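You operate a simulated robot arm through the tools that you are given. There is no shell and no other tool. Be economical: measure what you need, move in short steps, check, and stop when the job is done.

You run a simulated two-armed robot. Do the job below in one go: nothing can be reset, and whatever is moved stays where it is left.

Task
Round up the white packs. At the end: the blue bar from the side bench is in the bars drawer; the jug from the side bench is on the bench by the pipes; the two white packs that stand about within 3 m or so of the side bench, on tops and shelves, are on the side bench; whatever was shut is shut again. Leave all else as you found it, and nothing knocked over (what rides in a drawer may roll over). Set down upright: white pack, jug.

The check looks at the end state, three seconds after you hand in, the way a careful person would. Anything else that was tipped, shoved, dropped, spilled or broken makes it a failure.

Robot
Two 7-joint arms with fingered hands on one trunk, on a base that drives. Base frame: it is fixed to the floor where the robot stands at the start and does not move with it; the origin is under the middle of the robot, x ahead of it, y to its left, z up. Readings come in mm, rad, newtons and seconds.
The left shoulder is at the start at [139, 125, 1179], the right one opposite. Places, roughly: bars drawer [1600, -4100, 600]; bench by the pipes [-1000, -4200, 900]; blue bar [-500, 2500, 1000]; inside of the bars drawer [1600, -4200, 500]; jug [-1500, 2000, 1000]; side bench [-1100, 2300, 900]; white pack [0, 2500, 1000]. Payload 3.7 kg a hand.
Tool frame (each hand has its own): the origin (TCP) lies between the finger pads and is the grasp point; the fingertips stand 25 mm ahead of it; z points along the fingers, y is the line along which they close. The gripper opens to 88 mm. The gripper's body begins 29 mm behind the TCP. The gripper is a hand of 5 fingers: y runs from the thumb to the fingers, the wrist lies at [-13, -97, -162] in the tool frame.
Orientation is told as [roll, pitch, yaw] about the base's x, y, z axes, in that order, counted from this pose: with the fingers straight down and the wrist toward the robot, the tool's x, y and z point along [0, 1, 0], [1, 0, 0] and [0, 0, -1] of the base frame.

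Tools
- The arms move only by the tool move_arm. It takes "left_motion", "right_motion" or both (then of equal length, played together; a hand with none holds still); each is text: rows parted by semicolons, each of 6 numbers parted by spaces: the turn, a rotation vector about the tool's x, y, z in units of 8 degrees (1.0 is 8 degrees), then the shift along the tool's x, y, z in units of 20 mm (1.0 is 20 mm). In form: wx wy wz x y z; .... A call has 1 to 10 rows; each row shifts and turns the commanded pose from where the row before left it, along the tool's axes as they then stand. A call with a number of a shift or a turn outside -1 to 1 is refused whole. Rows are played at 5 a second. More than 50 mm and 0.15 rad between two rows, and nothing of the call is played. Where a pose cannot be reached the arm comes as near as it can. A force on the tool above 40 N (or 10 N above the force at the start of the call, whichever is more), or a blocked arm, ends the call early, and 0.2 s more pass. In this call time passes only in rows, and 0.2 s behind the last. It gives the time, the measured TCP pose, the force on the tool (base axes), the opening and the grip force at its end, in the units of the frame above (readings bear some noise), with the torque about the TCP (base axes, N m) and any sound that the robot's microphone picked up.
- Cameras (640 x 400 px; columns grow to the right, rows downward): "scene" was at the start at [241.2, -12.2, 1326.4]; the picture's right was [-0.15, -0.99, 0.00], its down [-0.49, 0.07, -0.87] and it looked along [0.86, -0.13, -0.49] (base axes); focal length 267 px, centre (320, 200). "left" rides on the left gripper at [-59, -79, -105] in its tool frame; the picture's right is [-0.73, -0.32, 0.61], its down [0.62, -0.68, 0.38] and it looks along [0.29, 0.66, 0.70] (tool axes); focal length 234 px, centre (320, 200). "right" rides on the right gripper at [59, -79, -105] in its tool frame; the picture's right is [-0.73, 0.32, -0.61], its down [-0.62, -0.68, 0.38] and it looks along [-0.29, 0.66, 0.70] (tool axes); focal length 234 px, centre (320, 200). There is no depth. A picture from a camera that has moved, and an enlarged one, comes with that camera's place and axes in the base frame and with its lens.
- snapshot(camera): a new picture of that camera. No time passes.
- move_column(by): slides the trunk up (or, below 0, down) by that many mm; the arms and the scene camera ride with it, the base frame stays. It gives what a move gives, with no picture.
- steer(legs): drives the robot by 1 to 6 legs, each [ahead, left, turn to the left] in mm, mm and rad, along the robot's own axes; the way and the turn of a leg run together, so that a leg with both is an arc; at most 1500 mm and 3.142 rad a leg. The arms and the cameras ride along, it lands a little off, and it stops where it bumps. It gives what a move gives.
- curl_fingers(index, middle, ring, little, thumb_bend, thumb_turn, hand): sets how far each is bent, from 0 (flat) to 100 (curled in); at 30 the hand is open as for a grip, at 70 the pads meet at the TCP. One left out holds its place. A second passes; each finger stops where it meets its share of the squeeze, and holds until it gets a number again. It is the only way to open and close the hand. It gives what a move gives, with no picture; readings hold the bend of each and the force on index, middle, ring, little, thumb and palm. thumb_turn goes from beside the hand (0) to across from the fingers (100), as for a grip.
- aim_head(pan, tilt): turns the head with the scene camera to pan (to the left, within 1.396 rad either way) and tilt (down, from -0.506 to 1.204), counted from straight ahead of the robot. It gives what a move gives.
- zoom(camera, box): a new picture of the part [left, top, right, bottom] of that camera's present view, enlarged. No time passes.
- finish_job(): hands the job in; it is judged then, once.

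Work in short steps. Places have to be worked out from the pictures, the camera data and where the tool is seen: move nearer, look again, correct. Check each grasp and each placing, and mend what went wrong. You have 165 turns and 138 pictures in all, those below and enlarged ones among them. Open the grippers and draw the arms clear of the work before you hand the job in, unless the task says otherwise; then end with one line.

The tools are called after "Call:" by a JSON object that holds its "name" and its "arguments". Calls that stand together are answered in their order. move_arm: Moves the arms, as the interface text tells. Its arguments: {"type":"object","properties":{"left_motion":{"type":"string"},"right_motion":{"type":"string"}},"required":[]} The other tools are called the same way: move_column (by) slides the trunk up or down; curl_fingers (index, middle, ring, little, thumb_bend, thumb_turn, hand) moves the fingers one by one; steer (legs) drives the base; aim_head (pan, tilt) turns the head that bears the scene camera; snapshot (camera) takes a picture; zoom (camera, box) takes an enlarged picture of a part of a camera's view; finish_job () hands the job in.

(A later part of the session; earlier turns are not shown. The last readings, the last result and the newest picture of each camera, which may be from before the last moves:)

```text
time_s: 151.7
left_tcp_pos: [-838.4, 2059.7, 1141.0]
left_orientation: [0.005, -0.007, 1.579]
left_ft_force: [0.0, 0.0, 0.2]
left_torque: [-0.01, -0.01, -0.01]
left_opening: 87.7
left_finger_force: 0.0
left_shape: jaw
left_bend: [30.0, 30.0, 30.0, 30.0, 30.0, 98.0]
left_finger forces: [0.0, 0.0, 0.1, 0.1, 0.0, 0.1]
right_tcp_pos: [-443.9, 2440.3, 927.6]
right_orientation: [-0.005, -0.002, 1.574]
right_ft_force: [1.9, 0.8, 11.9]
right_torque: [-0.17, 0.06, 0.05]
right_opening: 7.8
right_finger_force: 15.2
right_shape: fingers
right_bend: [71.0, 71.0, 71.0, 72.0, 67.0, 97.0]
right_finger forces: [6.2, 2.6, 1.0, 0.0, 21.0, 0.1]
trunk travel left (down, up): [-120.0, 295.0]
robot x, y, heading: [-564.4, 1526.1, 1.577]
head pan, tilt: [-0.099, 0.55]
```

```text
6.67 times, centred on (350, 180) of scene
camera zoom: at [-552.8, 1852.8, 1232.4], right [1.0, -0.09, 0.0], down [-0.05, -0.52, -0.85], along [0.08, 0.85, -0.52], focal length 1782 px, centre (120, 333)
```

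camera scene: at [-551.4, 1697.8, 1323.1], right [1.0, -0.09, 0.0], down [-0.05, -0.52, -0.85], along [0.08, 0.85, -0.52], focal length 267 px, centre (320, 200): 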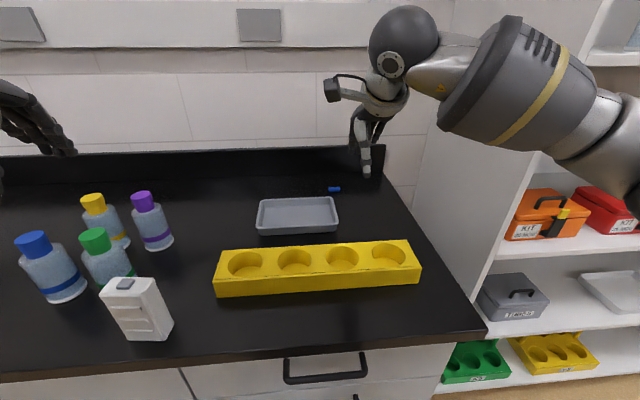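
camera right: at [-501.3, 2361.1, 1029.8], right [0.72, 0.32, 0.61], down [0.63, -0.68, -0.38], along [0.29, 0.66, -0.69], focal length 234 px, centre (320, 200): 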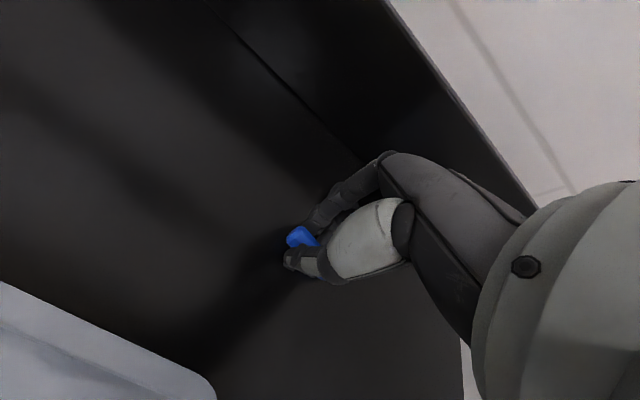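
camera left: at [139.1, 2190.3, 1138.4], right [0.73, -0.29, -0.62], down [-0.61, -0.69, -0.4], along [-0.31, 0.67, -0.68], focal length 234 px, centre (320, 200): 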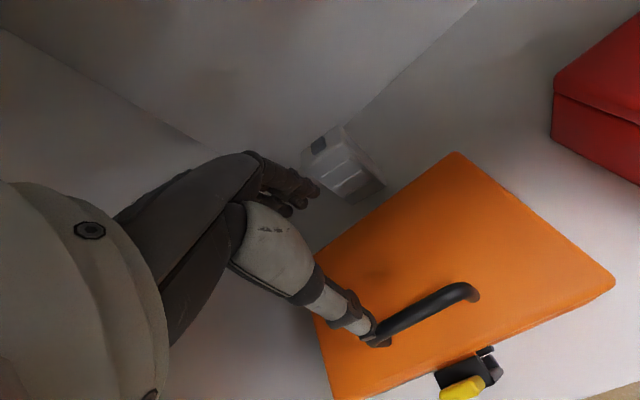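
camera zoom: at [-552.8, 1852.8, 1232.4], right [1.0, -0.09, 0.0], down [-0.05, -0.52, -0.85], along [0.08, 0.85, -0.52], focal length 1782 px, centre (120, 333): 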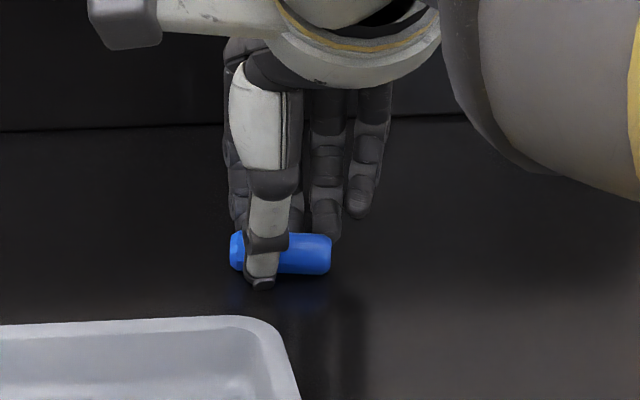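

Forces suggest the bar is pinched. I lift 40 mm and check.

Call:
{"name": "move_arm", "arguments": {"right_motion": "0 0 0 0 0 -0.3;0 0 0 0 0 -0.4;0 0 0 0 0 -0.5;0 0 0 0 0 -0.8"}}

Call:
{"name": "zoom", "arguments": {"camera": "scene", "box": [310, 130, 390, 190]}}

Call:
{"name": "zoom", "arguments": {"camera": "right", "box": [240, 170, 400, 290]}}

```text
time_s: 152.7
left_tcp_pos: [-839.8, 2060.4, 1138.4]
left_orientation: [0.005, -0.005, 1.581]
left_ft_force: [0.0, -0.7, -0.5]
left_torque: [0.02, 0.0, 0.03]
left_opening: 87.8
left_finger_force: 0.1
left_shape: jaw
left_bend: [30.0, 30.0, 30.0, 30.0, 30.0, 98.0]
left_finger forces: [0.0, 0.0, 0.1, 0.0, 0.0, 0.1]
right_tcp_pos: [-442.9, 2440.7, 965.2]
right_orientation: [-0.007, -0.002, 1.575]
right_ft_force: [-0.4, 0.3, -0.7]
right_torque: [0.0, 0.05, -0.02]
right_opening: 8.7
right_finger_force: 6.5
right_shape: fingers
right_bend: [71.0, 71.0, 72.0, 72.0, 65.0, 96.0]
right_finger forces: [4.7, 1.7, 0.2, 0.0, 6.7, 0.0]
trunk travel left (down, up): [-120.0, 295.0]
robot x, y, heading: [-562.5, 1527.5, 1.579]
head pan, tilt: [-0.099, 0.55]
```

```text
6.67 times, centred on (350, 160) of scene
camera zoom: at [-552.9, 1853.8, 1232.1], right [1.0, -0.09, 0.0], down [-0.05, -0.52, -0.85], along [0.08, 0.85, -0.52], focal length 1782 px, centre (120, 467)
```

zoom: 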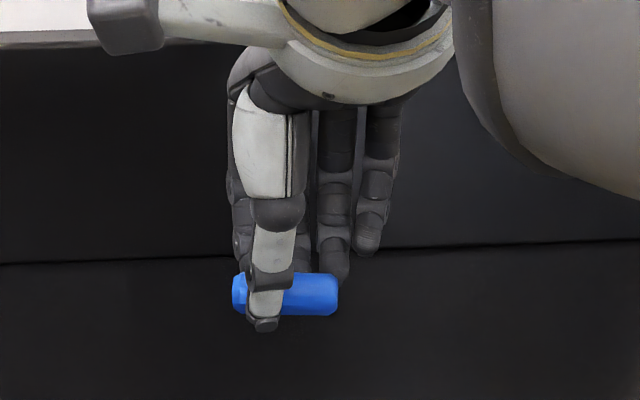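

```text
3.33 times, centred on (320, 230) of right
camera zoom: at [-501.4, 2361.5, 1068.8], right [0.72, 0.32, 0.61], down [0.63, -0.68, -0.38], along [0.29, 0.66, -0.69], focal length 781 px, centre (320, 100)
```

zoom: 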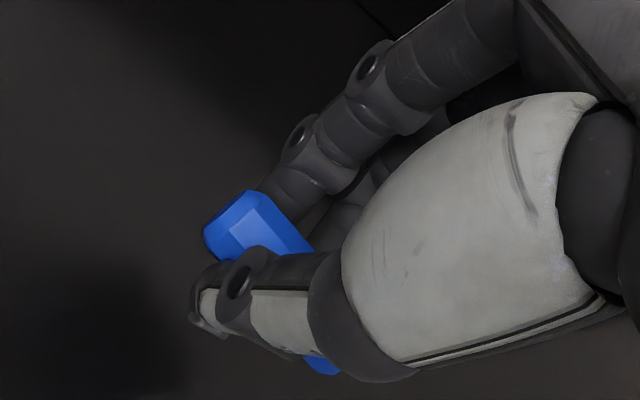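

The bar is held between thumb and two fingers. I tighten the pinch a bit.

Call:
{"name": "curl_fingers", "arguments": {"hand": "right", "index": 80, "middle": 80, "thumb_bend": 80}}

Call:
{"name": "move_arm", "arguments": {"right_motion": "0 0 0 0 0 -0.8;0 0 0 0 0 -0.9;0 0 0 0 0 -0.9;0 0 0 0 0 -0.9;0 0 0 0 0 -0.9;0 0 0 0 -0.5 -0.9;0 0 0 0 -0.9 -0.5;0 0 0 0 -0.9 0;0 0 0 0 -0.9 0;0 0 0 0 -0.9 0"}}

Call:
{"name": "zoom", "arguments": {"camera": "right", "box": [240, 170, 400, 290]}}

```text
time_s: 153.7
left_tcp_pos: [-839.9, 2059.7, 1138.7]
left_orientation: [0.007, -0.003, 1.579]
left_ft_force: [0.5, -0.1, 0.2]
left_torque: [0.02, 0.02, 0.0]
left_opening: 87.6
left_finger_force: 0.1
left_shape: jaw
left_bend: [30.0, 30.0, 30.0, 30.0, 30.0, 98.0]
left_finger forces: [0.0, 0.0, 0.1, 0.1, 0.0, 0.0]
right_tcp_pos: [-444.0, 2440.4, 964.8]
right_orientation: [-0.004, 0.0, 1.574]
right_ft_force: [0.0, 0.4, 0.5]
right_torque: [0.01, -0.03, 0.04]
right_opening: 8.3
right_finger_force: 16.8
right_shape: fingers
right_bend: [76.0, 79.0, 72.0, 72.0, 65.0, 93.0]
right_finger forces: [10.6, 6.1, 0.0, 0.0, 16.7, 0.0]
trunk travel left (down, up): [-120.0, 295.0]
robot x, y, heading: [-560.2, 1526.1, 1.584]
head pan, tilt: [-0.099, 0.55]
```

```text
time_s: 155.9
left_tcp_pos: [-840.3, 2059.2, 1139.2]
left_orientation: [0.004, -0.002, 1.578]
left_ft_force: [0.2, -0.6, -0.2]
left_torque: [0.0, 0.01, -0.05]
left_opening: 87.9
left_finger_force: 0.0
left_shape: jaw
left_bend: [30.0, 30.0, 30.0, 30.0, 30.0, 98.0]
left_finger forces: [0.0, 0.0, 0.0, 0.0, 0.0, 0.1]
right_tcp_pos: [-444.2, 2356.5, 1082.0]
right_orientation: [-0.004, -0.005, 1.575]
right_ft_force: [-0.1, -0.7, 0.6]
right_torque: [0.01, -0.02, 0.03]
right_opening: 8.6
right_finger_force: 16.9
right_shape: fingers
right_bend: [76.0, 79.0, 72.0, 72.0, 65.0, 93.0]
right_finger forces: [10.8, 5.9, 0.1, 0.0, 16.9, 0.1]
trunk travel left (down, up): [-120.0, 295.0]
robot x, y, heading: [-559.2, 1524.8, 1.58]
head pan, tilt: [-0.099, 0.55]
```

```text
3.33 times, centred on (320, 230) of right
camera zoom: at [-501.3, 2279.1, 1185.0], right [0.72, 0.32, 0.61], down [0.63, -0.68, -0.38], along [0.29, 0.66, -0.69], focal length 781 px, centre (320, 100)
```

zoom: 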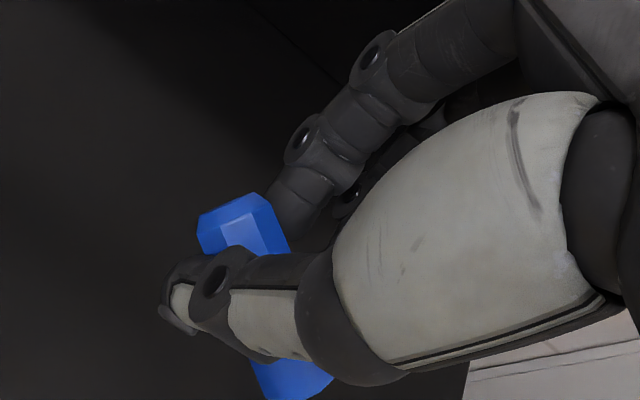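

Firm hold. I back away, restore trunk height, and drive to the jug with the left hand in line.

Call:
{"name": "steer", "arguments": {"legs": [[-330, 0, 0]]}}

Call:
{"name": "move_column", "arguments": {"by": 80}}

Call:
{"name": "move_arm", "arguments": {"right_motion": "0 0 0 -0.4 -1 -0.3;0 0 0 -0.4 -1 -0.3;0 0 0 -0.4 -1 -0.3;0 0 0 -0.4 -1 0;0 0 0 -0.4 -1 0;0 0 0 -0.4 -1 0;0 0 0 -0.4 -1 0;0 0 0 -0.4 -1 0;0 0 0 -0.4 -1 0;0 0 0 -0.4 -1 0"}}

Call:
{"name": "steer", "arguments": {"legs": [[0, 600, 0], [140, 0, 0]]}}

Call:
{"name": "aim_head", "arguments": {"pan": 0.3, "tilt": 0.65}}

Call:
{"name": "snapshot", "arguments": {"camera": "scene"}}

Call:
{"name": "snapshot", "arguments": {"camera": "left"}}

```text
time_s: 158.1
left_tcp_pos: [-835.0, 1729.7, 1139.2]
left_orientation: [0.006, -0.003, 1.579]
left_ft_force: [0.6, 0.4, -0.5]
left_torque: [0.01, 0.0, 0.0]
left_opening: 87.8
left_finger_force: 0.0
left_shape: jaw
left_bend: [30.0, 30.0, 30.0, 30.0, 30.0, 98.0]
left_finger forces: [0.0, 0.0, 0.0, 0.1, 0.0, 0.0]
right_tcp_pos: [-439.9, 2027.1, 1081.3]
right_orientation: [-0.005, -0.001, 1.572]
right_ft_force: [-0.9, -0.2, 1.4]
right_torque: [0.0, 0.02, 0.01]
right_opening: 8.5
right_finger_force: 16.7
right_shape: fingers
right_bend: [76.0, 79.0, 72.0, 72.0, 65.0, 93.0]
right_finger forces: [11.0, 5.9, 0.0, 0.0, 16.7, 0.1]
trunk travel left (down, up): [-120.0, 295.0]
robot x, y, heading: [-555.5, 1191.4, 1.58]
head pan, tilt: [-0.099, 0.55]
```

```text
time_s: 159.3
left_tcp_pos: [-835.6, 1732.2, 1216.8]
left_orientation: [0.006, 0.001, 1.578]
left_ft_force: [-0.7, 0.9, 0.0]
left_torque: [-0.04, 0.02, -0.03]
left_opening: 87.7
left_finger_force: 0.0
left_shape: jaw
left_bend: [30.0, 30.0, 30.0, 30.0, 30.0, 98.0]
left_finger forces: [0.0, 0.0, 0.0, 0.0, 0.1, 0.0]
right_tcp_pos: [-440.2, 2029.6, 1158.0]
right_orientation: [-0.007, 0.002, 1.575]
right_ft_force: [-1.0, -0.3, 0.1]
right_torque: [-0.02, 0.02, 0.04]
right_opening: 8.5
right_finger_force: 16.7
right_shape: fingers
right_bend: [76.0, 79.0, 72.0, 72.0, 65.0, 93.0]
right_finger forces: [10.9, 5.8, 0.0, 0.0, 16.8, 0.0]
trunk travel left (down, up): [-200.0, 215.0]
robot x, y, heading: [-555.6, 1195.4, 1.578]
head pan, tilt: [-0.099, 0.55]
```

```text
time_s: 161.5
left_tcp_pos: [-835.0, 1729.4, 1218.8]
left_orientation: [0.006, -0.004, 1.576]
left_ft_force: [0.3, 0.0, 0.4]
left_torque: [-0.01, 0.0, -0.03]
left_opening: 87.5
left_finger_force: 0.0
left_shape: jaw
left_bend: [30.0, 30.0, 30.0, 30.0, 30.0, 98.0]
left_finger forces: [0.1, 0.0, 0.0, 0.0, 0.0, 0.0]
right_tcp_pos: [-359.0, 1827.1, 1179.5]
right_orientation: [-0.007, -0.001, 1.573]
right_ft_force: [-1.0, 0.5, 0.5]
right_torque: [0.03, 0.01, -0.02]
right_opening: 8.1
right_finger_force: 16.6
right_shape: fingers
right_bend: [76.0, 79.0, 72.0, 72.0, 65.0, 93.0]
right_finger forces: [11.2, 5.7, 0.0, 0.0, 17.0, 0.0]
trunk travel left (down, up): [-200.0, 215.0]
robot x, y, heading: [-556.9, 1193.7, 1.582]
head pan, tilt: [-0.099, 0.55]
```

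```text
time_s: 165.8
left_tcp_pos: [-1438.8, 1862.0, 1218.4]
left_orientation: [0.005, -0.002, 1.58]
left_ft_force: [0.1, 0.1, -0.1]
left_torque: [0.01, 0.03, 0.0]
left_opening: 87.8
left_finger_force: 0.1
left_shape: jaw
left_bend: [30.0, 30.0, 30.0, 30.0, 30.0, 98.0]
left_finger forces: [0.1, 0.0, 0.0, 0.0, 0.1, 0.0]
right_tcp_pos: [-962.9, 1962.0, 1180.1]
right_orientation: [-0.007, -0.001, 1.579]
right_ft_force: [0.2, -0.3, 0.7]
right_torque: [0.02, 0.0, -0.01]
right_opening: 8.2
right_finger_force: 17.0
right_shape: fingers
right_bend: [76.0, 79.0, 72.0, 72.0, 65.0, 93.0]
right_finger forces: [11.2, 5.7, 0.1, 0.0, 16.9, 0.0]
trunk travel left (down, up): [-200.0, 215.0]
robot x, y, heading: [-1156.3, 1331.5, 1.584]
head pan, tilt: [-0.099, 0.55]
```

```text
time_s: 166.7
left_tcp_pos: [-1438.7, 1861.2, 1218.6]
left_orientation: [0.006, -0.004, 1.581]
left_ft_force: [1.0, -0.4, 0.2]
left_torque: [0.03, 0.04, 0.01]
left_opening: 88.0
left_finger_force: 0.1
left_shape: jaw
left_bend: [30.0, 30.0, 30.0, 30.0, 30.0, 98.0]
left_finger forces: [0.0, 0.0, 0.0, 0.1, 0.1, 0.0]
right_tcp_pos: [-962.6, 1961.6, 1179.9]
right_orientation: [-0.004, -0.002, 1.577]
right_ft_force: [0.1, -0.6, 0.4]
right_torque: [0.01, -0.02, 0.03]
right_opening: 8.3
right_finger_force: 17.2
right_shape: fingers
right_bend: [76.0, 79.0, 72.0, 72.0, 65.0, 93.0]
right_finger forces: [11.2, 5.6, 0.1, 0.0, 16.9, 0.0]
trunk travel left (down, up): [-200.0, 215.0]
robot x, y, heading: [-1155.6, 1324.9, 1.582]
head pan, tilt: [0.3, 0.649]
```

```text
60 pictures are left
camera scene: at [-1185.4, 1562.0, 1314.4], right [0.95, 0.31, 0.0], down [0.19, -0.58, -0.8], along [-0.24, 0.76, -0.6], focal length 267 px, centre (320, 200)
```

scene: 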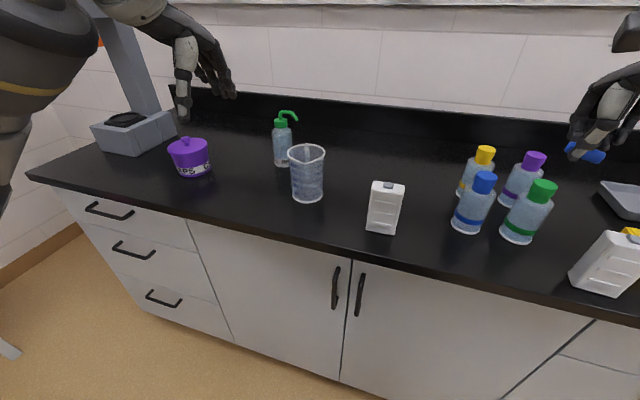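

```text
59 pictures are left
camera left: at [-1379.3, 1783.6, 1323.1], right [0.73, -0.31, -0.61], down [-0.62, -0.69, -0.38], along [-0.3, 0.66, -0.69], focal length 234 px, centre (320, 200)
```

left: 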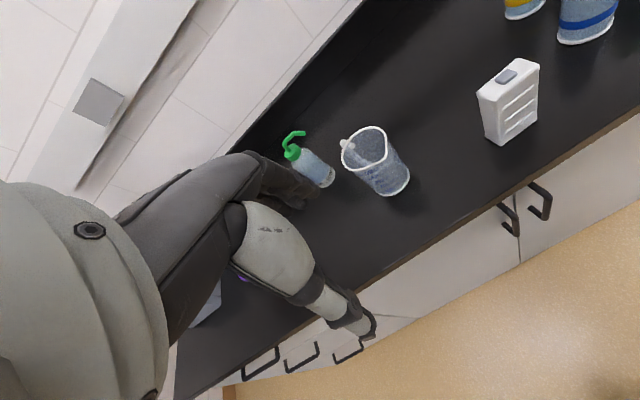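

I zoom on the jug in both views.

Call:
{"name": "zoom", "arguments": {"camera": "left", "box": [310, 100, 450, 205]}}

Call:
{"name": "zoom", "arguments": {"camera": "scene", "box": [260, 120, 380, 210]}}

```text
3.81 times, centred on (380, 152) of left
camera zoom: at [-1379.3, 1783.6, 1323.1], right [0.73, -0.31, -0.61], down [-0.62, -0.69, -0.38], along [-0.3, 0.66, -0.69], focal length 892 px, centre (91, 381)
```

zoom: 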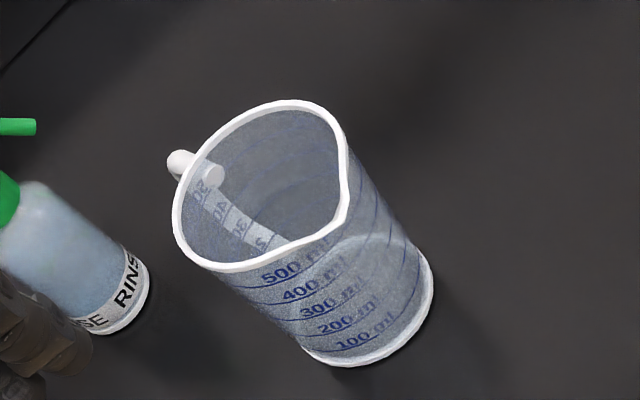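

```text
4.44 times, centred on (320, 165) of scene
camera zoom: at [-1185.4, 1562.0, 1314.4], right [0.95, 0.31, 0.0], down [0.19, -0.58, -0.8], along [-0.24, 0.76, -0.6], focal length 1188 px, centre (320, 356)
```

zoom: 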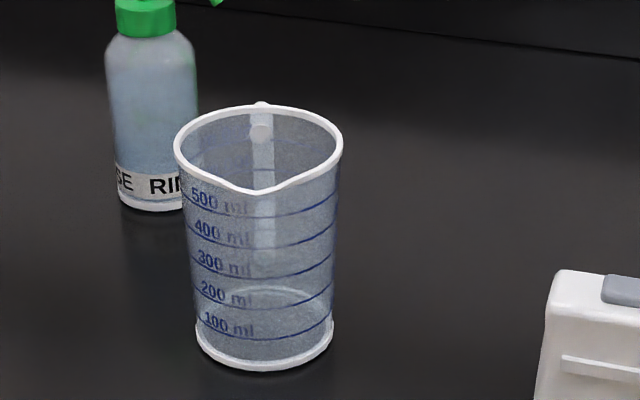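

The jug's handle points to the wall, the spout to the front; rim ≈88–90 mm. I'd grip the body sidewise (thumb left, fingers right), so I try yawing the left hand by about -70° in free air.

Call:
{"name": "move_arm", "arguments": {"left_motion": "0 0 0.95 0 0 0;0 0 0.95 0 0 0;0 0 0.95 0 0 0;0 0 0.95 0 0 0;0 0 0.95 0 0 0;0 0 0.95 0 0 0;0 0 0.95 0 0 0;0 0 0.95 0 0 0;0 0 0.95 0 0 0"}}

Call:
{"name": "curl_fingers", "arguments": {"hand": "left", "index": 18, "middle": 18, "ring": 18, "little": 18, "thumb_bend": 18}}

Call:
{"name": "snapshot", "arguments": {"camera": "scene"}}

Call:
{"name": "snapshot", "arguments": {"camera": "left"}}

```text
time_s: 168.7
left_tcp_pos: [-1438.9, 1863.4, 1219.4]
left_orientation: [0.004, 0.004, 0.387]
left_ft_force: [-0.3, -0.7, 0.3]
left_torque: [0.02, -0.02, -0.01]
left_opening: 87.6
left_finger_force: 0.0
left_shape: jaw
left_bend: [30.0, 30.0, 30.0, 30.0, 30.0, 98.0]
left_finger forces: [0.0, 0.1, 0.1, 0.0, 0.0, 0.0]
right_tcp_pos: [-963.9, 1962.4, 1179.2]
right_orientation: [-0.004, -0.003, 1.577]
right_ft_force: [-0.1, 1.5, -0.5]
right_torque: [0.0, 0.01, 0.04]
right_opening: 8.3
right_finger_force: 16.7
right_shape: fingers
right_bend: [76.0, 79.0, 72.0, 72.0, 65.0, 93.0]
right_finger forces: [11.2, 5.7, 0.0, 0.1, 16.8, 0.0]
trunk travel left (down, up): [-200.0, 215.0]
robot x, y, heading: [-1160.9, 1324.9, 1.583]
head pan, tilt: [0.3, 0.649]
```

```text
time_s: 169.7
left_tcp_pos: [-1439.3, 1861.7, 1218.4]
left_orientation: [0.004, 0.001, 0.386]
left_ft_force: [-0.3, 0.2, 0.7]
left_torque: [0.03, 0.01, -0.02]
left_opening: 106.8
left_finger_force: 0.0
left_shape: fingers
left_bend: [18.0, 18.0, 18.0, 18.0, 18.0, 98.0]
left_finger forces: [0.0, 0.0, 0.1, 0.0, 0.1, 0.0]
right_tcp_pos: [-963.1, 1962.9, 1179.0]
right_orientation: [-0.004, -0.001, 1.578]
right_ft_force: [0.6, 0.2, -0.5]
right_torque: [-0.01, -0.01, -0.01]
right_opening: 8.4
right_finger_force: 17.2
right_shape: fingers
right_bend: [76.0, 79.0, 72.0, 72.0, 65.0, 93.0]
right_finger forces: [11.2, 5.7, 0.0, 0.0, 16.9, 0.0]
trunk travel left (down, up): [-200.0, 215.0]
robot x, y, heading: [-1154.1, 1331.0, 1.585]
head pan, tilt: [0.3, 0.649]
```

```text
56 pictures are left
camera scene: at [-1185.5, 1562.0, 1314.4], right [0.95, 0.31, 0.0], down [0.19, -0.58, -0.8], along [-0.25, 0.76, -0.6], focal length 267 px, centre (320, 200)
```

scene: 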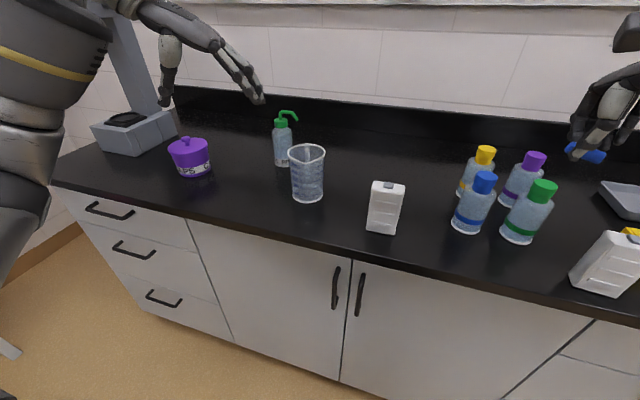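

```text
55 pictures are left
camera left: at [-1489.7, 1777.7, 1323.6], right [-0.03, -0.79, -0.61], down [-0.87, 0.32, -0.38], along [0.49, 0.52, -0.7], focal length 234 px, centre (320, 200)
```

left: 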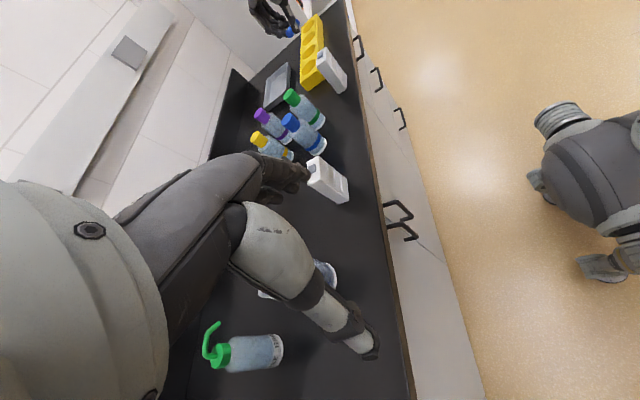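

Reach is fine, opening 107 mm. Jug centre ≈(-1391,2099), rim z≈1019. I open wider, yaw a bit more and move toward it, staying high.

Call:
{"name": "curl_fingers", "arguments": {"hand": "left", "index": 10, "middle": 10, "ring": 10, "little": 10, "thumb_bend": 12}}

Call:
{"name": "move_arm", "arguments": {"left_motion": "0 0 0.8 0 0 0;0 0 0.8 0 0 0;0 0 0.8 0 0 0;0 0 0 0.98 0.25 0.1;0 0 0 0.98 0.25 0.1;0 0 0 0.98 0.25 0.1;0 0 0 0.98 0.25 0.1;0 0 0 0.98 0.25 0.1;0 0 0 0.98 0.25 0.1;0 0 0 0.98 0.25 0.1"}}

Call:
{"name": "move_arm", "arguments": {"left_motion": "0 0 0 0.98 0.25 0.1;0 0 0 0.98 0.25 0.1;0 0 0 0.98 0.25 0.1;0 0 0 0.98 0.25 0.1"}}

Call:
{"name": "snapshot", "arguments": {"camera": "scene"}}

Call:
{"name": "snapshot", "arguments": {"camera": "left"}}

```text
time_s: 170.7
left_tcp_pos: [-1437.9, 1861.7, 1219.1]
left_orientation: [0.006, 0.003, 0.387]
left_ft_force: [-0.5, -0.3, 0.8]
left_torque: [0.0, 0.01, 0.03]
left_opening: 119.3
left_finger_force: 0.0
left_shape: fingers
left_bend: [10.0, 10.0, 10.0, 10.0, 12.0, 98.0]
left_finger forces: [0.1, 0.0, 0.0, 0.1, 0.0, 0.1]
right_tcp_pos: [-962.7, 1962.7, 1179.6]
right_orientation: [-0.006, -0.001, 1.578]
right_ft_force: [-0.1, 0.1, -0.1]
right_torque: [-0.01, 0.0, 0.0]
right_opening: 8.5
right_finger_force: 16.9
right_shape: fingers
right_bend: [76.0, 79.0, 72.0, 72.0, 65.0, 93.0]
right_finger forces: [11.2, 5.8, 0.0, 0.0, 16.9, 0.0]
trunk travel left (down, up): [-200.0, 215.0]
robot x, y, heading: [-1156.8, 1326.3, 1.586]
head pan, tilt: [0.3, 0.649]
```

```text
time_s: 172.9
left_tcp_pos: [-1411.6, 2001.5, 1204.3]
left_orientation: [0.003, 0.007, 0.053]
left_ft_force: [0.0, -0.3, -0.7]
left_torque: [-0.01, 0.0, 0.03]
left_opening: 119.2
left_finger_force: 0.2
left_shape: fingers
left_bend: [10.0, 10.0, 10.0, 10.0, 12.0, 98.0]
left_finger forces: [0.0, 0.1, 0.0, 0.1, 0.1, 0.0]
right_tcp_pos: [-963.0, 1961.7, 1178.1]
right_orientation: [-0.004, -0.003, 1.576]
right_ft_force: [-0.1, 0.7, 0.6]
right_torque: [0.0, 0.03, -0.02]
right_opening: 8.4
right_finger_force: 17.2
right_shape: fingers
right_bend: [76.0, 79.0, 72.0, 72.0, 65.0, 93.0]
right_finger forces: [11.2, 5.6, 0.1, 0.0, 16.8, 0.0]
trunk travel left (down, up): [-200.0, 215.0]
robot x, y, heading: [-1154.9, 1326.6, 1.58]
head pan, tilt: [0.3, 0.649]
```

```text
time_s: 173.9
left_tcp_pos: [-1397.0, 2059.1, 1192.4]
left_orientation: [0.003, 0.007, 0.053]
left_ft_force: [0.0, 0.8, 0.2]
left_torque: [0.0, 0.01, -0.03]
left_opening: 119.4
left_finger_force: 0.1
left_shape: fingers
left_bend: [10.0, 10.0, 10.0, 10.0, 12.0, 98.0]
left_finger forces: [0.1, 0.0, 0.1, 0.0, 0.0, 0.0]
left hand out of reach, approached as far as the arm can: row 3, 4
right_tcp_pos: [-964.5, 1963.2, 1179.7]
right_orientation: [-0.005, -0.001, 1.578]
right_ft_force: [-0.4, 0.6, 0.1]
right_torque: [-0.02, -0.02, 0.0]
right_opening: 8.6
right_finger_force: 16.8
right_shape: fingers
right_bend: [76.0, 79.0, 72.0, 72.0, 65.0, 93.0]
right_finger forces: [11.2, 5.7, 0.0, 0.1, 16.9, 0.0]
trunk travel left (down, up): [-200.0, 215.0]
robot x, y, heading: [-1157.1, 1327.1, 1.58]
head pan, tilt: [0.3, 0.649]
```

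```text
54 pictures are left
camera scene: at [-1185.5, 1562.1, 1314.3], right [0.95, 0.31, 0.0], down [0.19, -0.58, -0.8], along [-0.25, 0.76, -0.6], focal length 267 px, centre (320, 200)
```

scene: 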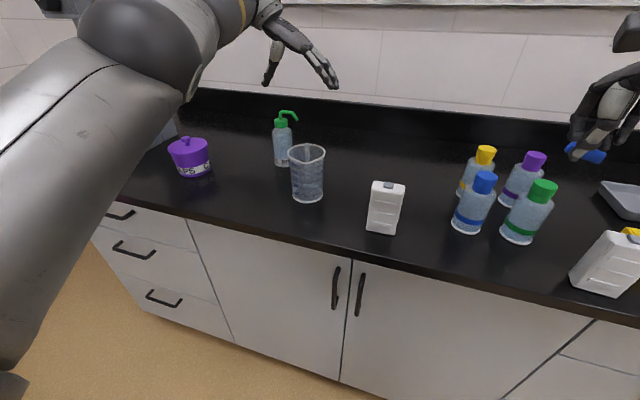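

```text
53 pictures are left
camera left: at [-1472.4, 1996.5, 1297.4], right [-0.29, -0.74, -0.61], down [-0.72, 0.59, -0.38], along [0.64, 0.33, -0.7], focal length 234 px, centre (320, 200)
```

left: 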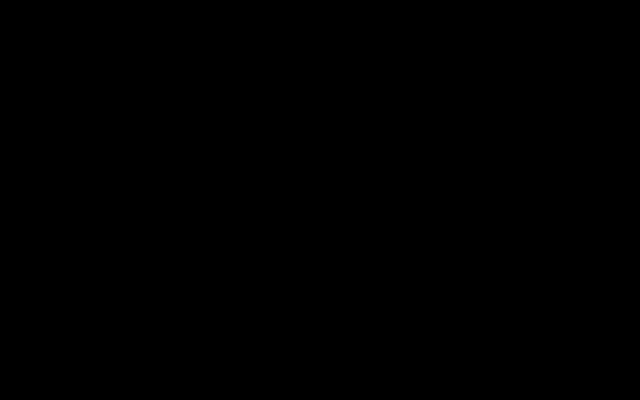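

At the reach limit. I drive 90 mm ahead and pull the hand back accordingly, so it comes above the jug with margin.

Call:
{"name": "steer", "arguments": {"legs": [[90, 0, 0]]}}

Call:
{"name": "move_arm", "arguments": {"left_motion": "0 0 0 -0.7 0.1 0.6;0 0 0 -0.7 0.1 0.6;0 0 0 -0.7 0.1 0.6;0 0 0 -0.5 0 0.6"}}

Call:
{"name": "snapshot", "arguments": {"camera": "left"}}

Call:
{"name": "snapshot", "arguments": {"camera": "scene"}}

```text
time_s: 175.0
left_tcp_pos: [-1397.0, 2149.1, 1192.1]
left_orientation: [0.003, 0.006, 0.052]
left_ft_force: [0.4, 0.0, 0.1]
left_torque: [0.02, -0.01, -0.03]
left_opening: 119.4
left_finger_force: 0.0
left_shape: fingers
left_bend: [10.0, 10.0, 10.0, 10.0, 12.0, 98.0]
left_finger forces: [0.0, 0.0, 0.0, 0.1, 0.0, 0.0]
right_tcp_pos: [-964.3, 2052.3, 1179.1]
right_orientation: [-0.005, -0.002, 1.577]
right_ft_force: [0.8, 0.1, 0.5]
right_torque: [0.02, -0.02, 0.02]
right_opening: 8.3
right_finger_force: 17.2
right_shape: fingers
right_bend: [76.0, 79.0, 72.0, 72.0, 65.0, 93.0]
right_finger forces: [11.2, 5.6, 0.0, 0.1, 17.0, 0.0]
trunk travel left (down, up): [-200.0, 215.0]
robot x, y, heading: [-1159.6, 1416.8, 1.582]
head pan, tilt: [0.3, 0.649]
```

```text
time_s: 176.0
left_tcp_pos: [-1402.2, 2154.4, 1157.7]
left_orientation: [0.002, 0.005, 0.053]
left_ft_force: [-0.5, -0.8, 0.5]
left_torque: [0.0, -0.04, 0.0]
left_opening: 119.6
left_finger_force: 0.0
left_shape: fingers
left_bend: [10.0, 10.0, 10.0, 10.0, 12.0, 98.0]
left_finger forces: [0.1, 0.1, 0.2, 0.0, 0.0, 0.0]
left hand out of reach, approached as far as the arm can: row 1, 2, 3, 4
right_tcp_pos: [-964.0, 2052.1, 1179.9]
right_orientation: [-0.005, -0.002, 1.577]
right_ft_force: [0.6, -0.2, 0.1]
right_torque: [-0.01, -0.02, 0.0]
right_opening: 8.4
right_finger_force: 17.1
right_shape: fingers
right_bend: [76.0, 79.0, 72.0, 72.0, 65.0, 93.0]
right_finger forces: [11.2, 5.7, 0.1, 0.0, 16.9, 0.0]
trunk travel left (down, up): [-200.0, 215.0]
robot x, y, heading: [-1157.4, 1418.0, 1.581]
head pan, tilt: [0.3, 0.649]
```

```text
52 pictures are left
camera left: at [-1478.0, 2092.7, 1263.3], right [-0.29, -0.74, -0.61], down [-0.72, 0.59, -0.38], along [0.64, 0.33, -0.7], focal length 234 px, centre (320, 200)
```

left: 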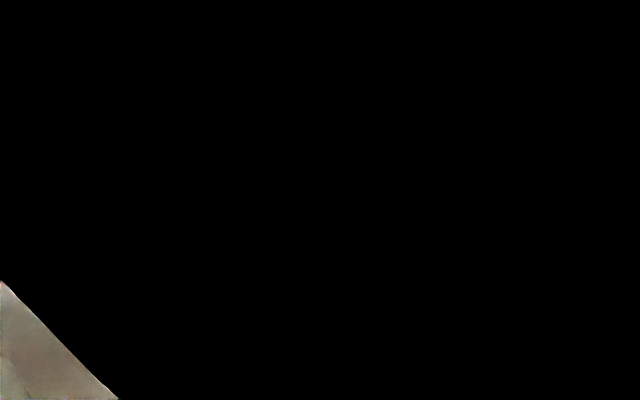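

```text
51 pictures are left
camera scene: at [-1186.7, 1652.2, 1314.2], right [0.95, 0.31, 0.0], down [0.19, -0.58, -0.8], along [-0.24, 0.76, -0.6], focal length 267 px, centre (320, 200)
```

scene: 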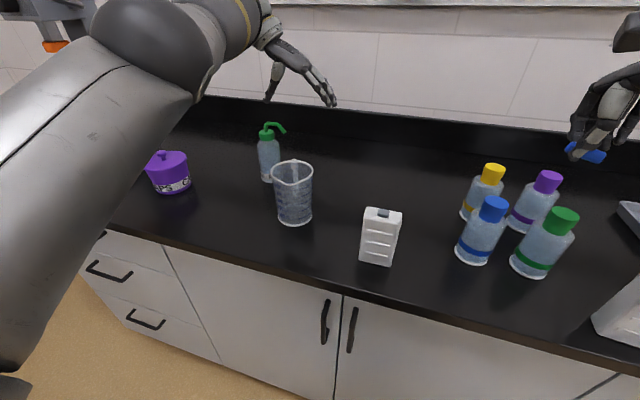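

The wrist joint is at its limit at that yaw. I turn back to yaw ≈0.5, where the wrist was free.

Call:
{"name": "move_arm", "arguments": {"left_motion": "0 0 -0.8 0 0 -0.2;0 0 -0.8 0 0 -0.2;0 0 -0.8 0 0 -0.2;0 0 -0.8 0 0 0"}}

Call:
{"name": "snapshot", "arguments": {"camera": "scene"}}

Call:
{"name": "snapshot", "arguments": {"camera": "left"}}

```text
time_s: 177.0
left_tcp_pos: [-1411.2, 2191.7, 1180.7]
left_orientation: [0.004, 0.004, 0.501]
left_ft_force: [0.3, -0.4, -0.1]
left_torque: [-0.01, 0.01, -0.02]
left_opening: 119.5
left_finger_force: 0.0
left_shape: fingers
left_bend: [10.0, 10.0, 10.0, 10.0, 12.0, 98.0]
left_finger forces: [0.0, 0.1, 0.0, 0.0, 0.0, 0.0]
left hand out of reach, approached as far as the arm can: row 1, 2, 3, 4
right_tcp_pos: [-964.2, 2052.0, 1180.8]
right_orientation: [-0.004, -0.002, 1.579]
right_ft_force: [0.7, 0.9, -0.3]
right_torque: [0.02, 0.0, -0.02]
right_opening: 8.4
right_finger_force: 16.9
right_shape: fingers
right_bend: [76.0, 79.0, 72.0, 72.0, 65.0, 93.0]
right_finger forces: [11.2, 5.8, 0.0, 0.0, 16.9, 0.0]
trunk travel left (down, up): [-200.0, 215.0]
robot x, y, heading: [-1159.7, 1419.8, 1.578]
head pan, tilt: [0.3, 0.649]
```

```text
50 pictures are left
camera scene: at [-1186.5, 1651.9, 1314.3], right [0.95, 0.31, 0.0], down [0.19, -0.58, -0.8], along [-0.24, 0.76, -0.6], focal length 267 px, centre (320, 200)
```

scene: 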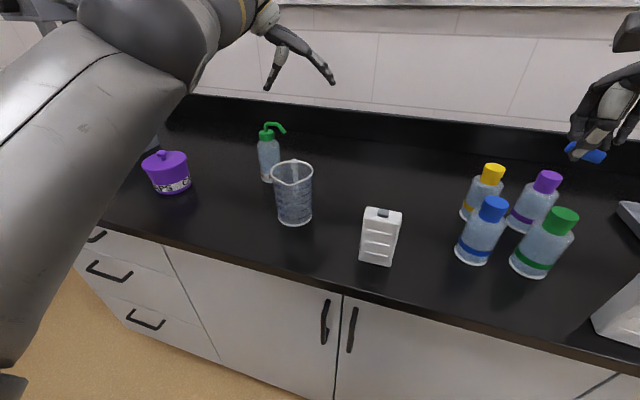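

```text
49 pictures are left
camera left: at [-1451.9, 2102.6, 1285.1], right [0.06, -0.79, -0.61], down [-0.9, 0.22, -0.38], along [0.43, 0.57, -0.7], focal length 234 px, centre (320, 200)
```

left: 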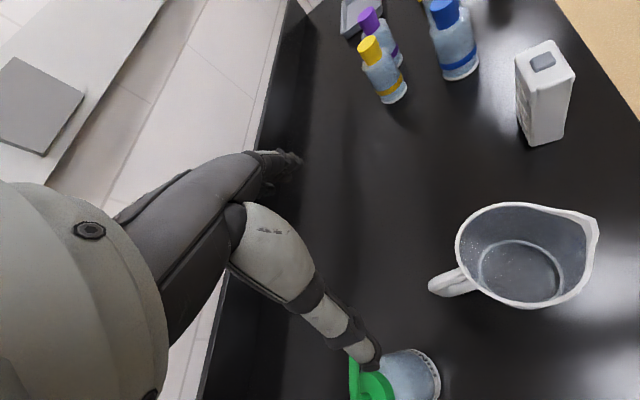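

The arm is caught near a joint limit. I turn the hand back further towards its natural yaw while rising, to free it.

Call:
{"name": "move_arm", "arguments": {"left_motion": "0 0 -0.9 0 0 -0.6;0 0 -0.9 0 0 -0.6;0 0 -0.9 0 0 -0.6;0 0 -0.9 0 0 -0.6;0 0 -0.9 0 0 -0.6;0 0 0 0 0 -0.3"}}

Call:
{"name": "snapshot", "arguments": {"camera": "scene"}}

```text
time_s: 178.4
left_tcp_pos: [-1418.0, 2221.6, 1256.2]
left_orientation: [0.007, 0.001, 1.133]
left_ft_force: [0.1, 0.0, -0.7]
left_torque: [0.02, -0.04, 0.01]
left_opening: 119.7
left_finger_force: 0.0
left_shape: fingers
left_bend: [10.0, 10.0, 10.0, 10.0, 12.0, 98.0]
left_finger forces: [0.0, 0.0, 0.0, 0.0, 0.0, 0.0]
left hand out of reach, approached as far as the arm can: row 1, 2, 3, 4, 5
right_tcp_pos: [-965.7, 2051.9, 1179.7]
right_orientation: [-0.005, -0.001, 1.579]
right_ft_force: [0.1, -0.3, -0.8]
right_torque: [-0.01, -0.03, 0.01]
right_opening: 8.4
right_finger_force: 16.4
right_shape: fingers
right_bend: [76.0, 79.0, 72.0, 72.0, 65.0, 93.0]
right_finger forces: [11.2, 5.6, 0.0, 0.0, 16.9, 0.0]
trunk travel left (down, up): [-200.0, 215.0]
robot x, y, heading: [-1158.2, 1417.2, 1.581]
head pan, tilt: [0.3, 0.649]
```

```text
48 pictures are left
camera scene: at [-1187.2, 1652.2, 1314.2], right [0.95, 0.31, 0.0], down [0.19, -0.58, -0.8], along [-0.24, 0.76, -0.6], focal length 267 px, centre (320, 200)
```

scene: 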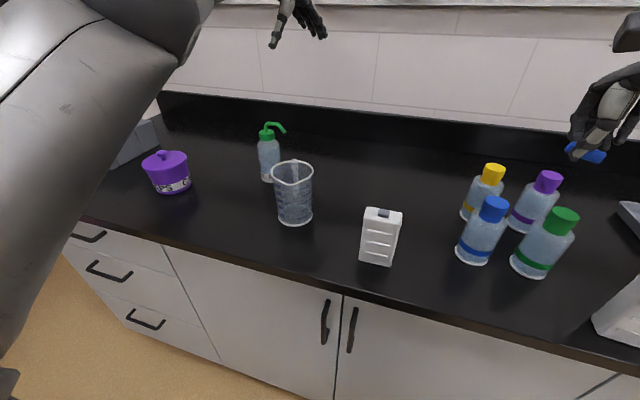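

Now it tracks again. I pull the hand straight back toward the robot.

Call:
{"name": "move_arm", "arguments": {"left_motion": "0 0 0 -0.42 -0.9 0;0 0 0 -0.42 -0.9 0;0 0 0 -0.42 -0.9 0;0 0 0 -0.42 -0.9 0;0 0 0 -0.42 -0.9 0;0 0 0 -0.42 -0.9 0;0 0 0 -0.42 -0.9 0;0 0 0 -0.42 -0.9 0;0 0 0 -0.42 -0.9 0;0 0 0 -0.42 -0.9 0"}}

Call:
{"name": "snapshot", "arguments": {"camera": "scene"}}

```text
time_s: 180.6
left_tcp_pos: [-1448.2, 2182.5, 1319.6]
left_orientation: [0.006, 0.001, 1.128]
left_ft_force: [-0.1, -0.6, 0.1]
left_torque: [0.0, 0.01, 0.03]
left_opening: 119.5
left_finger_force: 0.0
left_shape: fingers
left_bend: [10.0, 10.0, 10.0, 10.0, 12.0, 98.0]
left_finger forces: [0.0, 0.0, 0.1, 0.0, 0.1, 0.0]
left hand out of reach, approached as far as the arm can: row 1, 2, 3, 4, 5, 6, 7, 8, 9, 10
right_tcp_pos: [-962.9, 2052.5, 1180.0]
right_orientation: [-0.004, -0.004, 1.577]
right_ft_force: [0.1, -0.5, -0.3]
right_torque: [0.06, 0.03, -0.03]
right_opening: 8.3
right_finger_force: 16.7
right_shape: fingers
right_bend: [76.0, 79.0, 72.0, 72.0, 65.0, 93.0]
right_finger forces: [11.2, 5.6, 0.1, 0.1, 16.9, 0.1]
trunk travel left (down, up): [-200.0, 215.0]
robot x, y, heading: [-1159.9, 1420.3, 1.585]
head pan, tilt: [0.3, 0.649]
```

```text
47 pictures are left
camera scene: at [-1186.6, 1651.5, 1314.5], right [0.95, 0.31, 0.0], down [0.19, -0.58, -0.8], along [-0.24, 0.76, -0.6], focal length 267 px, centre (320, 200)
```

scene: 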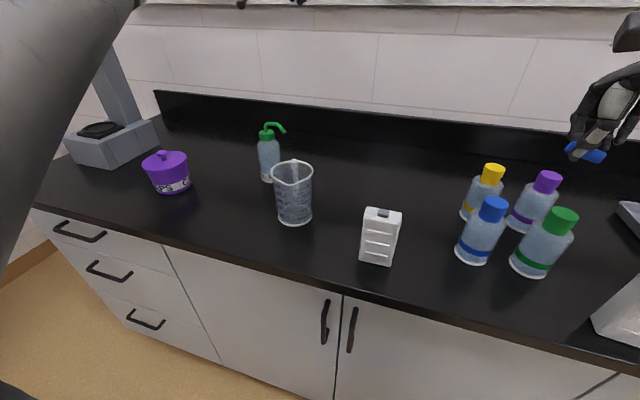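

The arm seems fully stretched (elbow straight, shoulder–wrist ≈648 mm), so inward pulls slide it along a sphere. I try a tangential move to the right to bend the elbow.

Call:
{"name": "move_arm", "arguments": {"left_motion": "0 0 0 -0.62 0.65 0;0 0 0 -0.62 0.65 0;0 0 0 -0.62 0.65 0;0 0 0 -0.62 0.65 0;0 0 0 -0.62 0.4 0;0 0 0 -0.62 -0.2 0;0 0 0 -0.42 -0.7 0;0 0 0 -0.42 -0.9 0;0 0 0 -0.42 -0.9 0;0 0 0 -0.42 -0.9 0"}}

```text
time_s: 182.8
left_tcp_pos: [-1358.3, 2118.5, 1314.8]
left_orientation: [0.007, 0.001, 1.128]
left_ft_force: [-0.6, -0.1, 0.7]
left_torque: [-0.01, 0.02, 0.0]
left_opening: 119.2
left_finger_force: 0.0
left_shape: fingers
left_bend: [10.0, 10.0, 10.0, 10.0, 12.0, 98.0]
left_finger forces: [0.0, 0.0, 0.0, 0.1, 0.0, 0.0]
left hand out of reach, approached as far as the arm can: row 3
right_tcp_pos: [-963.8, 2050.0, 1179.4]
right_orientation: [-0.006, -0.004, 1.577]
right_ft_force: [-0.3, 0.1, -0.6]
right_torque: [0.0, 0.0, 0.0]
right_opening: 8.6
right_finger_force: 17.1
right_shape: fingers
right_bend: [76.0, 79.0, 72.0, 72.0, 65.0, 93.0]
right_finger forces: [11.3, 5.6, 0.0, 0.0, 16.9, 0.0]
trunk travel left (down, up): [-200.0, 215.0]
robot x, y, heading: [-1158.9, 1415.3, 1.58]
head pan, tilt: [0.3, 0.649]
```

Freed. I drive left so the jug is nearly in front of the left shoulder, then lower the hand while shifting right.

Call:
{"name": "steer", "arguments": {"legs": [[0, 140, 0]]}}

Call:
{"name": "move_arm", "arguments": {"left_motion": "0 0 0 -0.5 -0.1 0.95;0 0 0 -0.5 -0.1 0.95;0 0 0 -0.5 -0.1 0.95;0 0 0 -0.55 0.28 0.95;0 0 0 -0.55 0.28 0.95;0 0 0 -0.55 0.28 0.95;0 0 0 -0.55 0.28 0.95;0 0 0 -0.55 0.28 0.8"}}

Call:
{"name": "aim_head", "arguments": {"pan": 0.1, "tilt": 0.6}}

Call:
{"name": "snapshot", "arguments": {"camera": "scene"}}

```text
time_s: 184.1
left_tcp_pos: [-1497.2, 2118.7, 1315.5]
left_orientation: [0.007, -0.002, 1.129]
left_ft_force: [-0.2, 0.2, 0.5]
left_torque: [0.01, -0.01, 0.0]
left_opening: 119.5
left_finger_force: 0.1
left_shape: fingers
left_bend: [10.0, 10.0, 10.0, 10.0, 12.0, 98.0]
left_finger forces: [0.0, 0.0, 0.0, 0.0, 0.0, 0.0]
right_tcp_pos: [-1105.3, 2050.1, 1180.0]
right_orientation: [-0.005, -0.002, 1.577]
right_ft_force: [0.0, 0.0, 0.2]
right_torque: [-0.03, 0.0, 0.04]
right_opening: 8.6
right_finger_force: 17.2
right_shape: fingers
right_bend: [76.0, 79.0, 72.0, 72.0, 65.0, 93.0]
right_finger forces: [11.3, 5.5, 0.0, 0.0, 16.9, 0.0]
trunk travel left (down, up): [-200.0, 215.0]
robot x, y, heading: [-1300.9, 1413.8, 1.584]
head pan, tilt: [0.3, 0.649]
```

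```text
time_s: 185.9
left_tcp_pos: [-1410.3, 2103.4, 1165.6]
left_orientation: [0.008, -0.001, 1.128]
left_ft_force: [-0.2, 0.6, -0.3]
left_torque: [0.03, 0.02, 0.02]
left_opening: 119.7
left_finger_force: 0.1
left_shape: fingers
left_bend: [10.0, 10.0, 10.0, 10.0, 12.0, 98.0]
left_finger forces: [0.0, 0.0, 0.1, 0.0, 0.0, 0.0]
right_tcp_pos: [-1102.6, 2049.8, 1179.8]
right_orientation: [-0.004, -0.001, 1.576]
right_ft_force: [-0.3, -0.9, 0.0]
right_torque: [-0.02, 0.02, 0.02]
right_opening: 8.3
right_finger_force: 16.8
right_shape: fingers
right_bend: [76.0, 79.0, 72.0, 72.0, 65.0, 93.0]
right_finger forces: [11.2, 5.6, 0.0, 0.1, 16.9, 0.0]
trunk travel left (down, up): [-200.0, 215.0]
robot x, y, heading: [-1298.0, 1419.7, 1.583]
head pan, tilt: [0.3, 0.649]
```

```text
time_s: 186.6
left_tcp_pos: [-1409.9, 2101.7, 1166.5]
left_orientation: [0.006, 0.0, 1.127]
left_ft_force: [-0.6, -0.4, -0.4]
left_torque: [0.0, -0.01, -0.01]
left_opening: 119.4
left_finger_force: 0.0
left_shape: fingers
left_bend: [10.0, 10.0, 10.0, 10.0, 12.0, 98.0]
left_finger forces: [0.1, 0.0, 0.0, 0.1, 0.0, 0.0]
right_tcp_pos: [-1103.3, 2050.5, 1179.6]
right_orientation: [-0.005, -0.003, 1.576]
right_ft_force: [-0.5, -0.3, -0.5]
right_torque: [0.01, -0.01, 0.02]
right_opening: 8.2
right_finger_force: 17.1
right_shape: fingers
right_bend: [76.0, 79.0, 72.0, 72.0, 65.0, 93.0]
right_finger forces: [11.3, 5.5, 0.0, 0.1, 16.9, 0.0]
trunk travel left (down, up): [-200.0, 215.0]
robot x, y, heading: [-1296.4, 1413.2, 1.581]
head pan, tilt: [0.099, 0.6]
```

```text
46 pictures are left
camera scene: at [-1309.4, 1655.4, 1318.6], right [0.99, 0.11, 0.0], down [0.06, -0.56, -0.82], along [-0.09, 0.82, -0.57], focal length 267 px, centre (320, 200)
```

scene: 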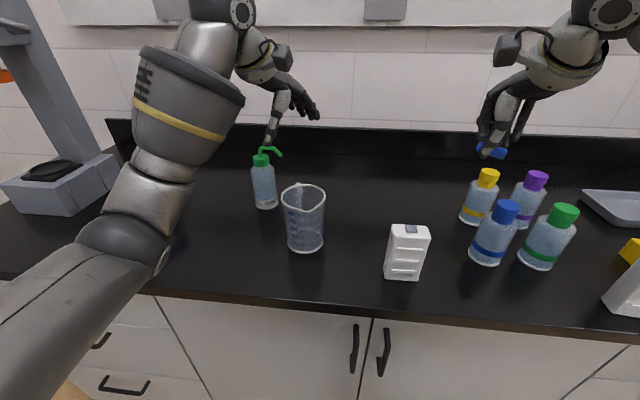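

Good posture now. I yaw the hand to ≈0.37 and centre it over the jug.

Call:
{"name": "move_arm", "arguments": {"left_motion": "0 0 0.9 0 0 0;0 0 0.9 0 0 0;0 0 0.9 0 0 0;0 0 0.9 0 0 0;0 0 0.9 0 0 0;0 0 0.9 0 0 0;0 0 0 -0.4 0.8 0"}}

Call:
{"name": "snapshot", "arguments": {"camera": "scene"}}

Call:
{"name": "snapshot", "arguments": {"camera": "left"}}

```text
time_s: 188.2
left_tcp_pos: [-1392.2, 2099.6, 1166.2]
left_orientation: [0.006, 0.006, 0.37]
left_ft_force: [0.4, 0.7, -0.1]
left_torque: [0.0, 0.01, 0.02]
left_opening: 119.3
left_finger_force: 0.1
left_shape: fingers
left_bend: [10.0, 10.0, 10.0, 10.0, 12.0, 98.0]
left_finger forces: [0.0, 0.1, 0.0, 0.0, 0.0, 0.0]
right_tcp_pos: [-1102.4, 2050.4, 1179.6]
right_orientation: [-0.005, -0.003, 1.577]
right_ft_force: [-0.2, -0.1, 0.1]
right_torque: [0.01, -0.02, 0.02]
right_opening: 8.4
right_finger_force: 16.8
right_shape: fingers
right_bend: [76.0, 79.0, 72.0, 72.0, 65.0, 93.0]
right_finger forces: [11.3, 5.6, 0.1, 0.0, 16.9, 0.0]
trunk travel left (down, up): [-200.0, 215.0]
robot x, y, heading: [-1297.0, 1414.1, 1.583]
head pan, tilt: [0.099, 0.6]
```

```text
45 pictures are left
camera scene: at [-1308.7, 1655.4, 1318.7], right [0.99, 0.11, 0.0], down [0.06, -0.56, -0.83], along [-0.09, 0.82, -0.56], focal length 267 px, centre (320, 200)
```

scene: 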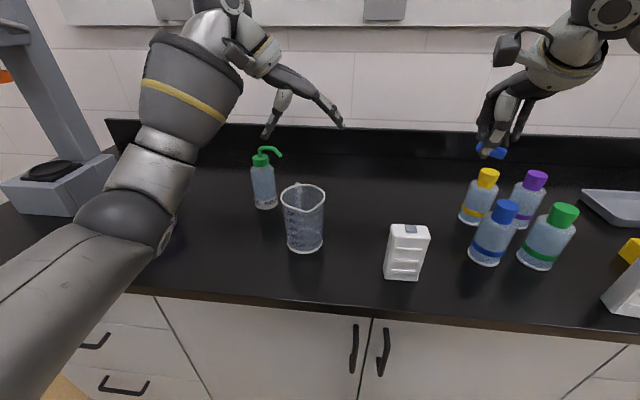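

```text
44 pictures are left
camera left: at [-1443.6, 2016.6, 1270.6], right [-0.04, -0.79, -0.61], down [-0.86, 0.34, -0.38], along [0.5, 0.51, -0.7], focal length 234 px, centre (320, 200)
```

left: 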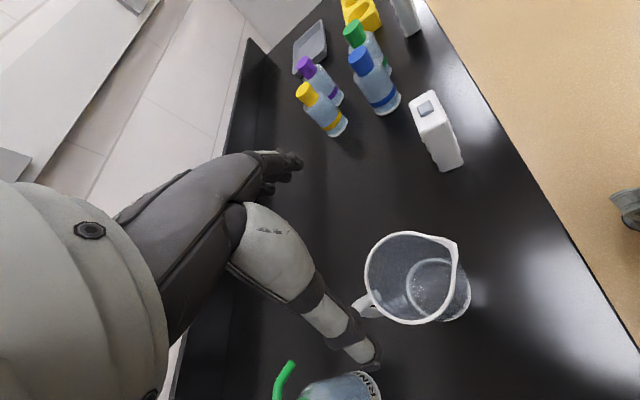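

Rim centre ≈(-1395,2094), handle perpendicular to the grip axis — good. I descend to just above the rim and check.

Call:
{"name": "move_arm", "arguments": {"left_motion": "0 0 0 -0.15 -0.16 0.9;0 0 0 0 0 0.9;0 0 0 0 0 0.9;0 0 0 0 0 0.9;0 0 0 0 0 0.9"}}

Call:
{"name": "snapshot", "arguments": {"camera": "scene"}}

Call:
{"name": "snapshot", "arguments": {"camera": "left"}}

```text
time_s: 189.4
left_tcp_pos: [-1393.1, 2097.4, 1075.5]
left_orientation: [0.005, 0.006, 0.373]
left_ft_force: [-0.3, -1.2, -0.3]
left_torque: [0.01, 0.0, 0.01]
left_opening: 119.6
left_finger_force: 0.1
left_shape: fingers
left_bend: [10.0, 10.0, 10.0, 10.0, 12.0, 98.0]
left_finger forces: [0.0, 0.0, 0.0, 0.0, 0.1, 0.0]
right_tcp_pos: [-1102.1, 2049.7, 1179.4]
right_orientation: [-0.006, -0.001, 1.575]
right_ft_force: [-0.8, -0.6, 0.2]
right_torque: [0.0, 0.02, -0.04]
right_opening: 8.6
right_finger_force: 17.2
right_shape: fingers
right_bend: [76.0, 79.0, 72.0, 72.0, 65.0, 93.0]
right_finger forces: [11.3, 5.6, 0.0, 0.0, 16.9, 0.0]
trunk travel left (down, up): [-200.0, 215.0]
robot x, y, heading: [-1299.0, 1414.6, 1.583]
head pan, tilt: [0.099, 0.6]
```

```text
43 pictures are left
camera scene: at [-1309.5, 1655.7, 1318.6], right [0.99, 0.11, 0.0], down [0.06, -0.56, -0.82], along [-0.09, 0.82, -0.57], focal length 267 px, centre (320, 200)
```

scene: 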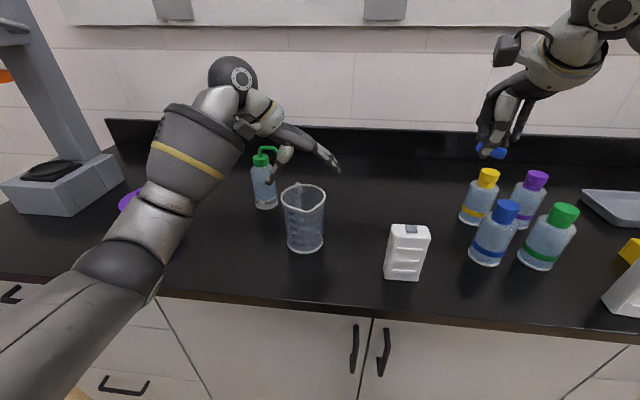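

```text
42 pictures are left
camera left: at [-1446.8, 2014.1, 1179.9], right [-0.04, -0.79, -0.61], down [-0.86, 0.33, -0.38], along [0.5, 0.51, -0.7], focal length 234 px, centre (320, 200)
```

left: 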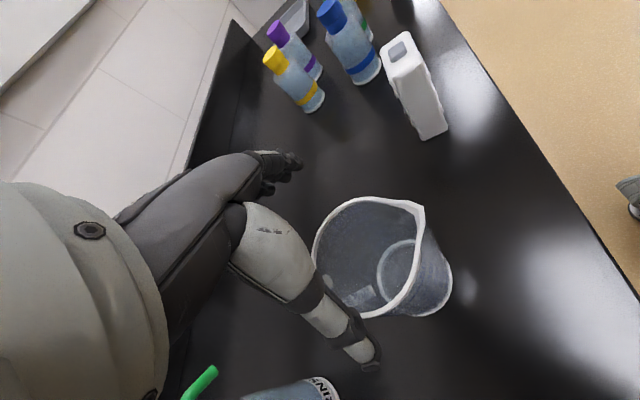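

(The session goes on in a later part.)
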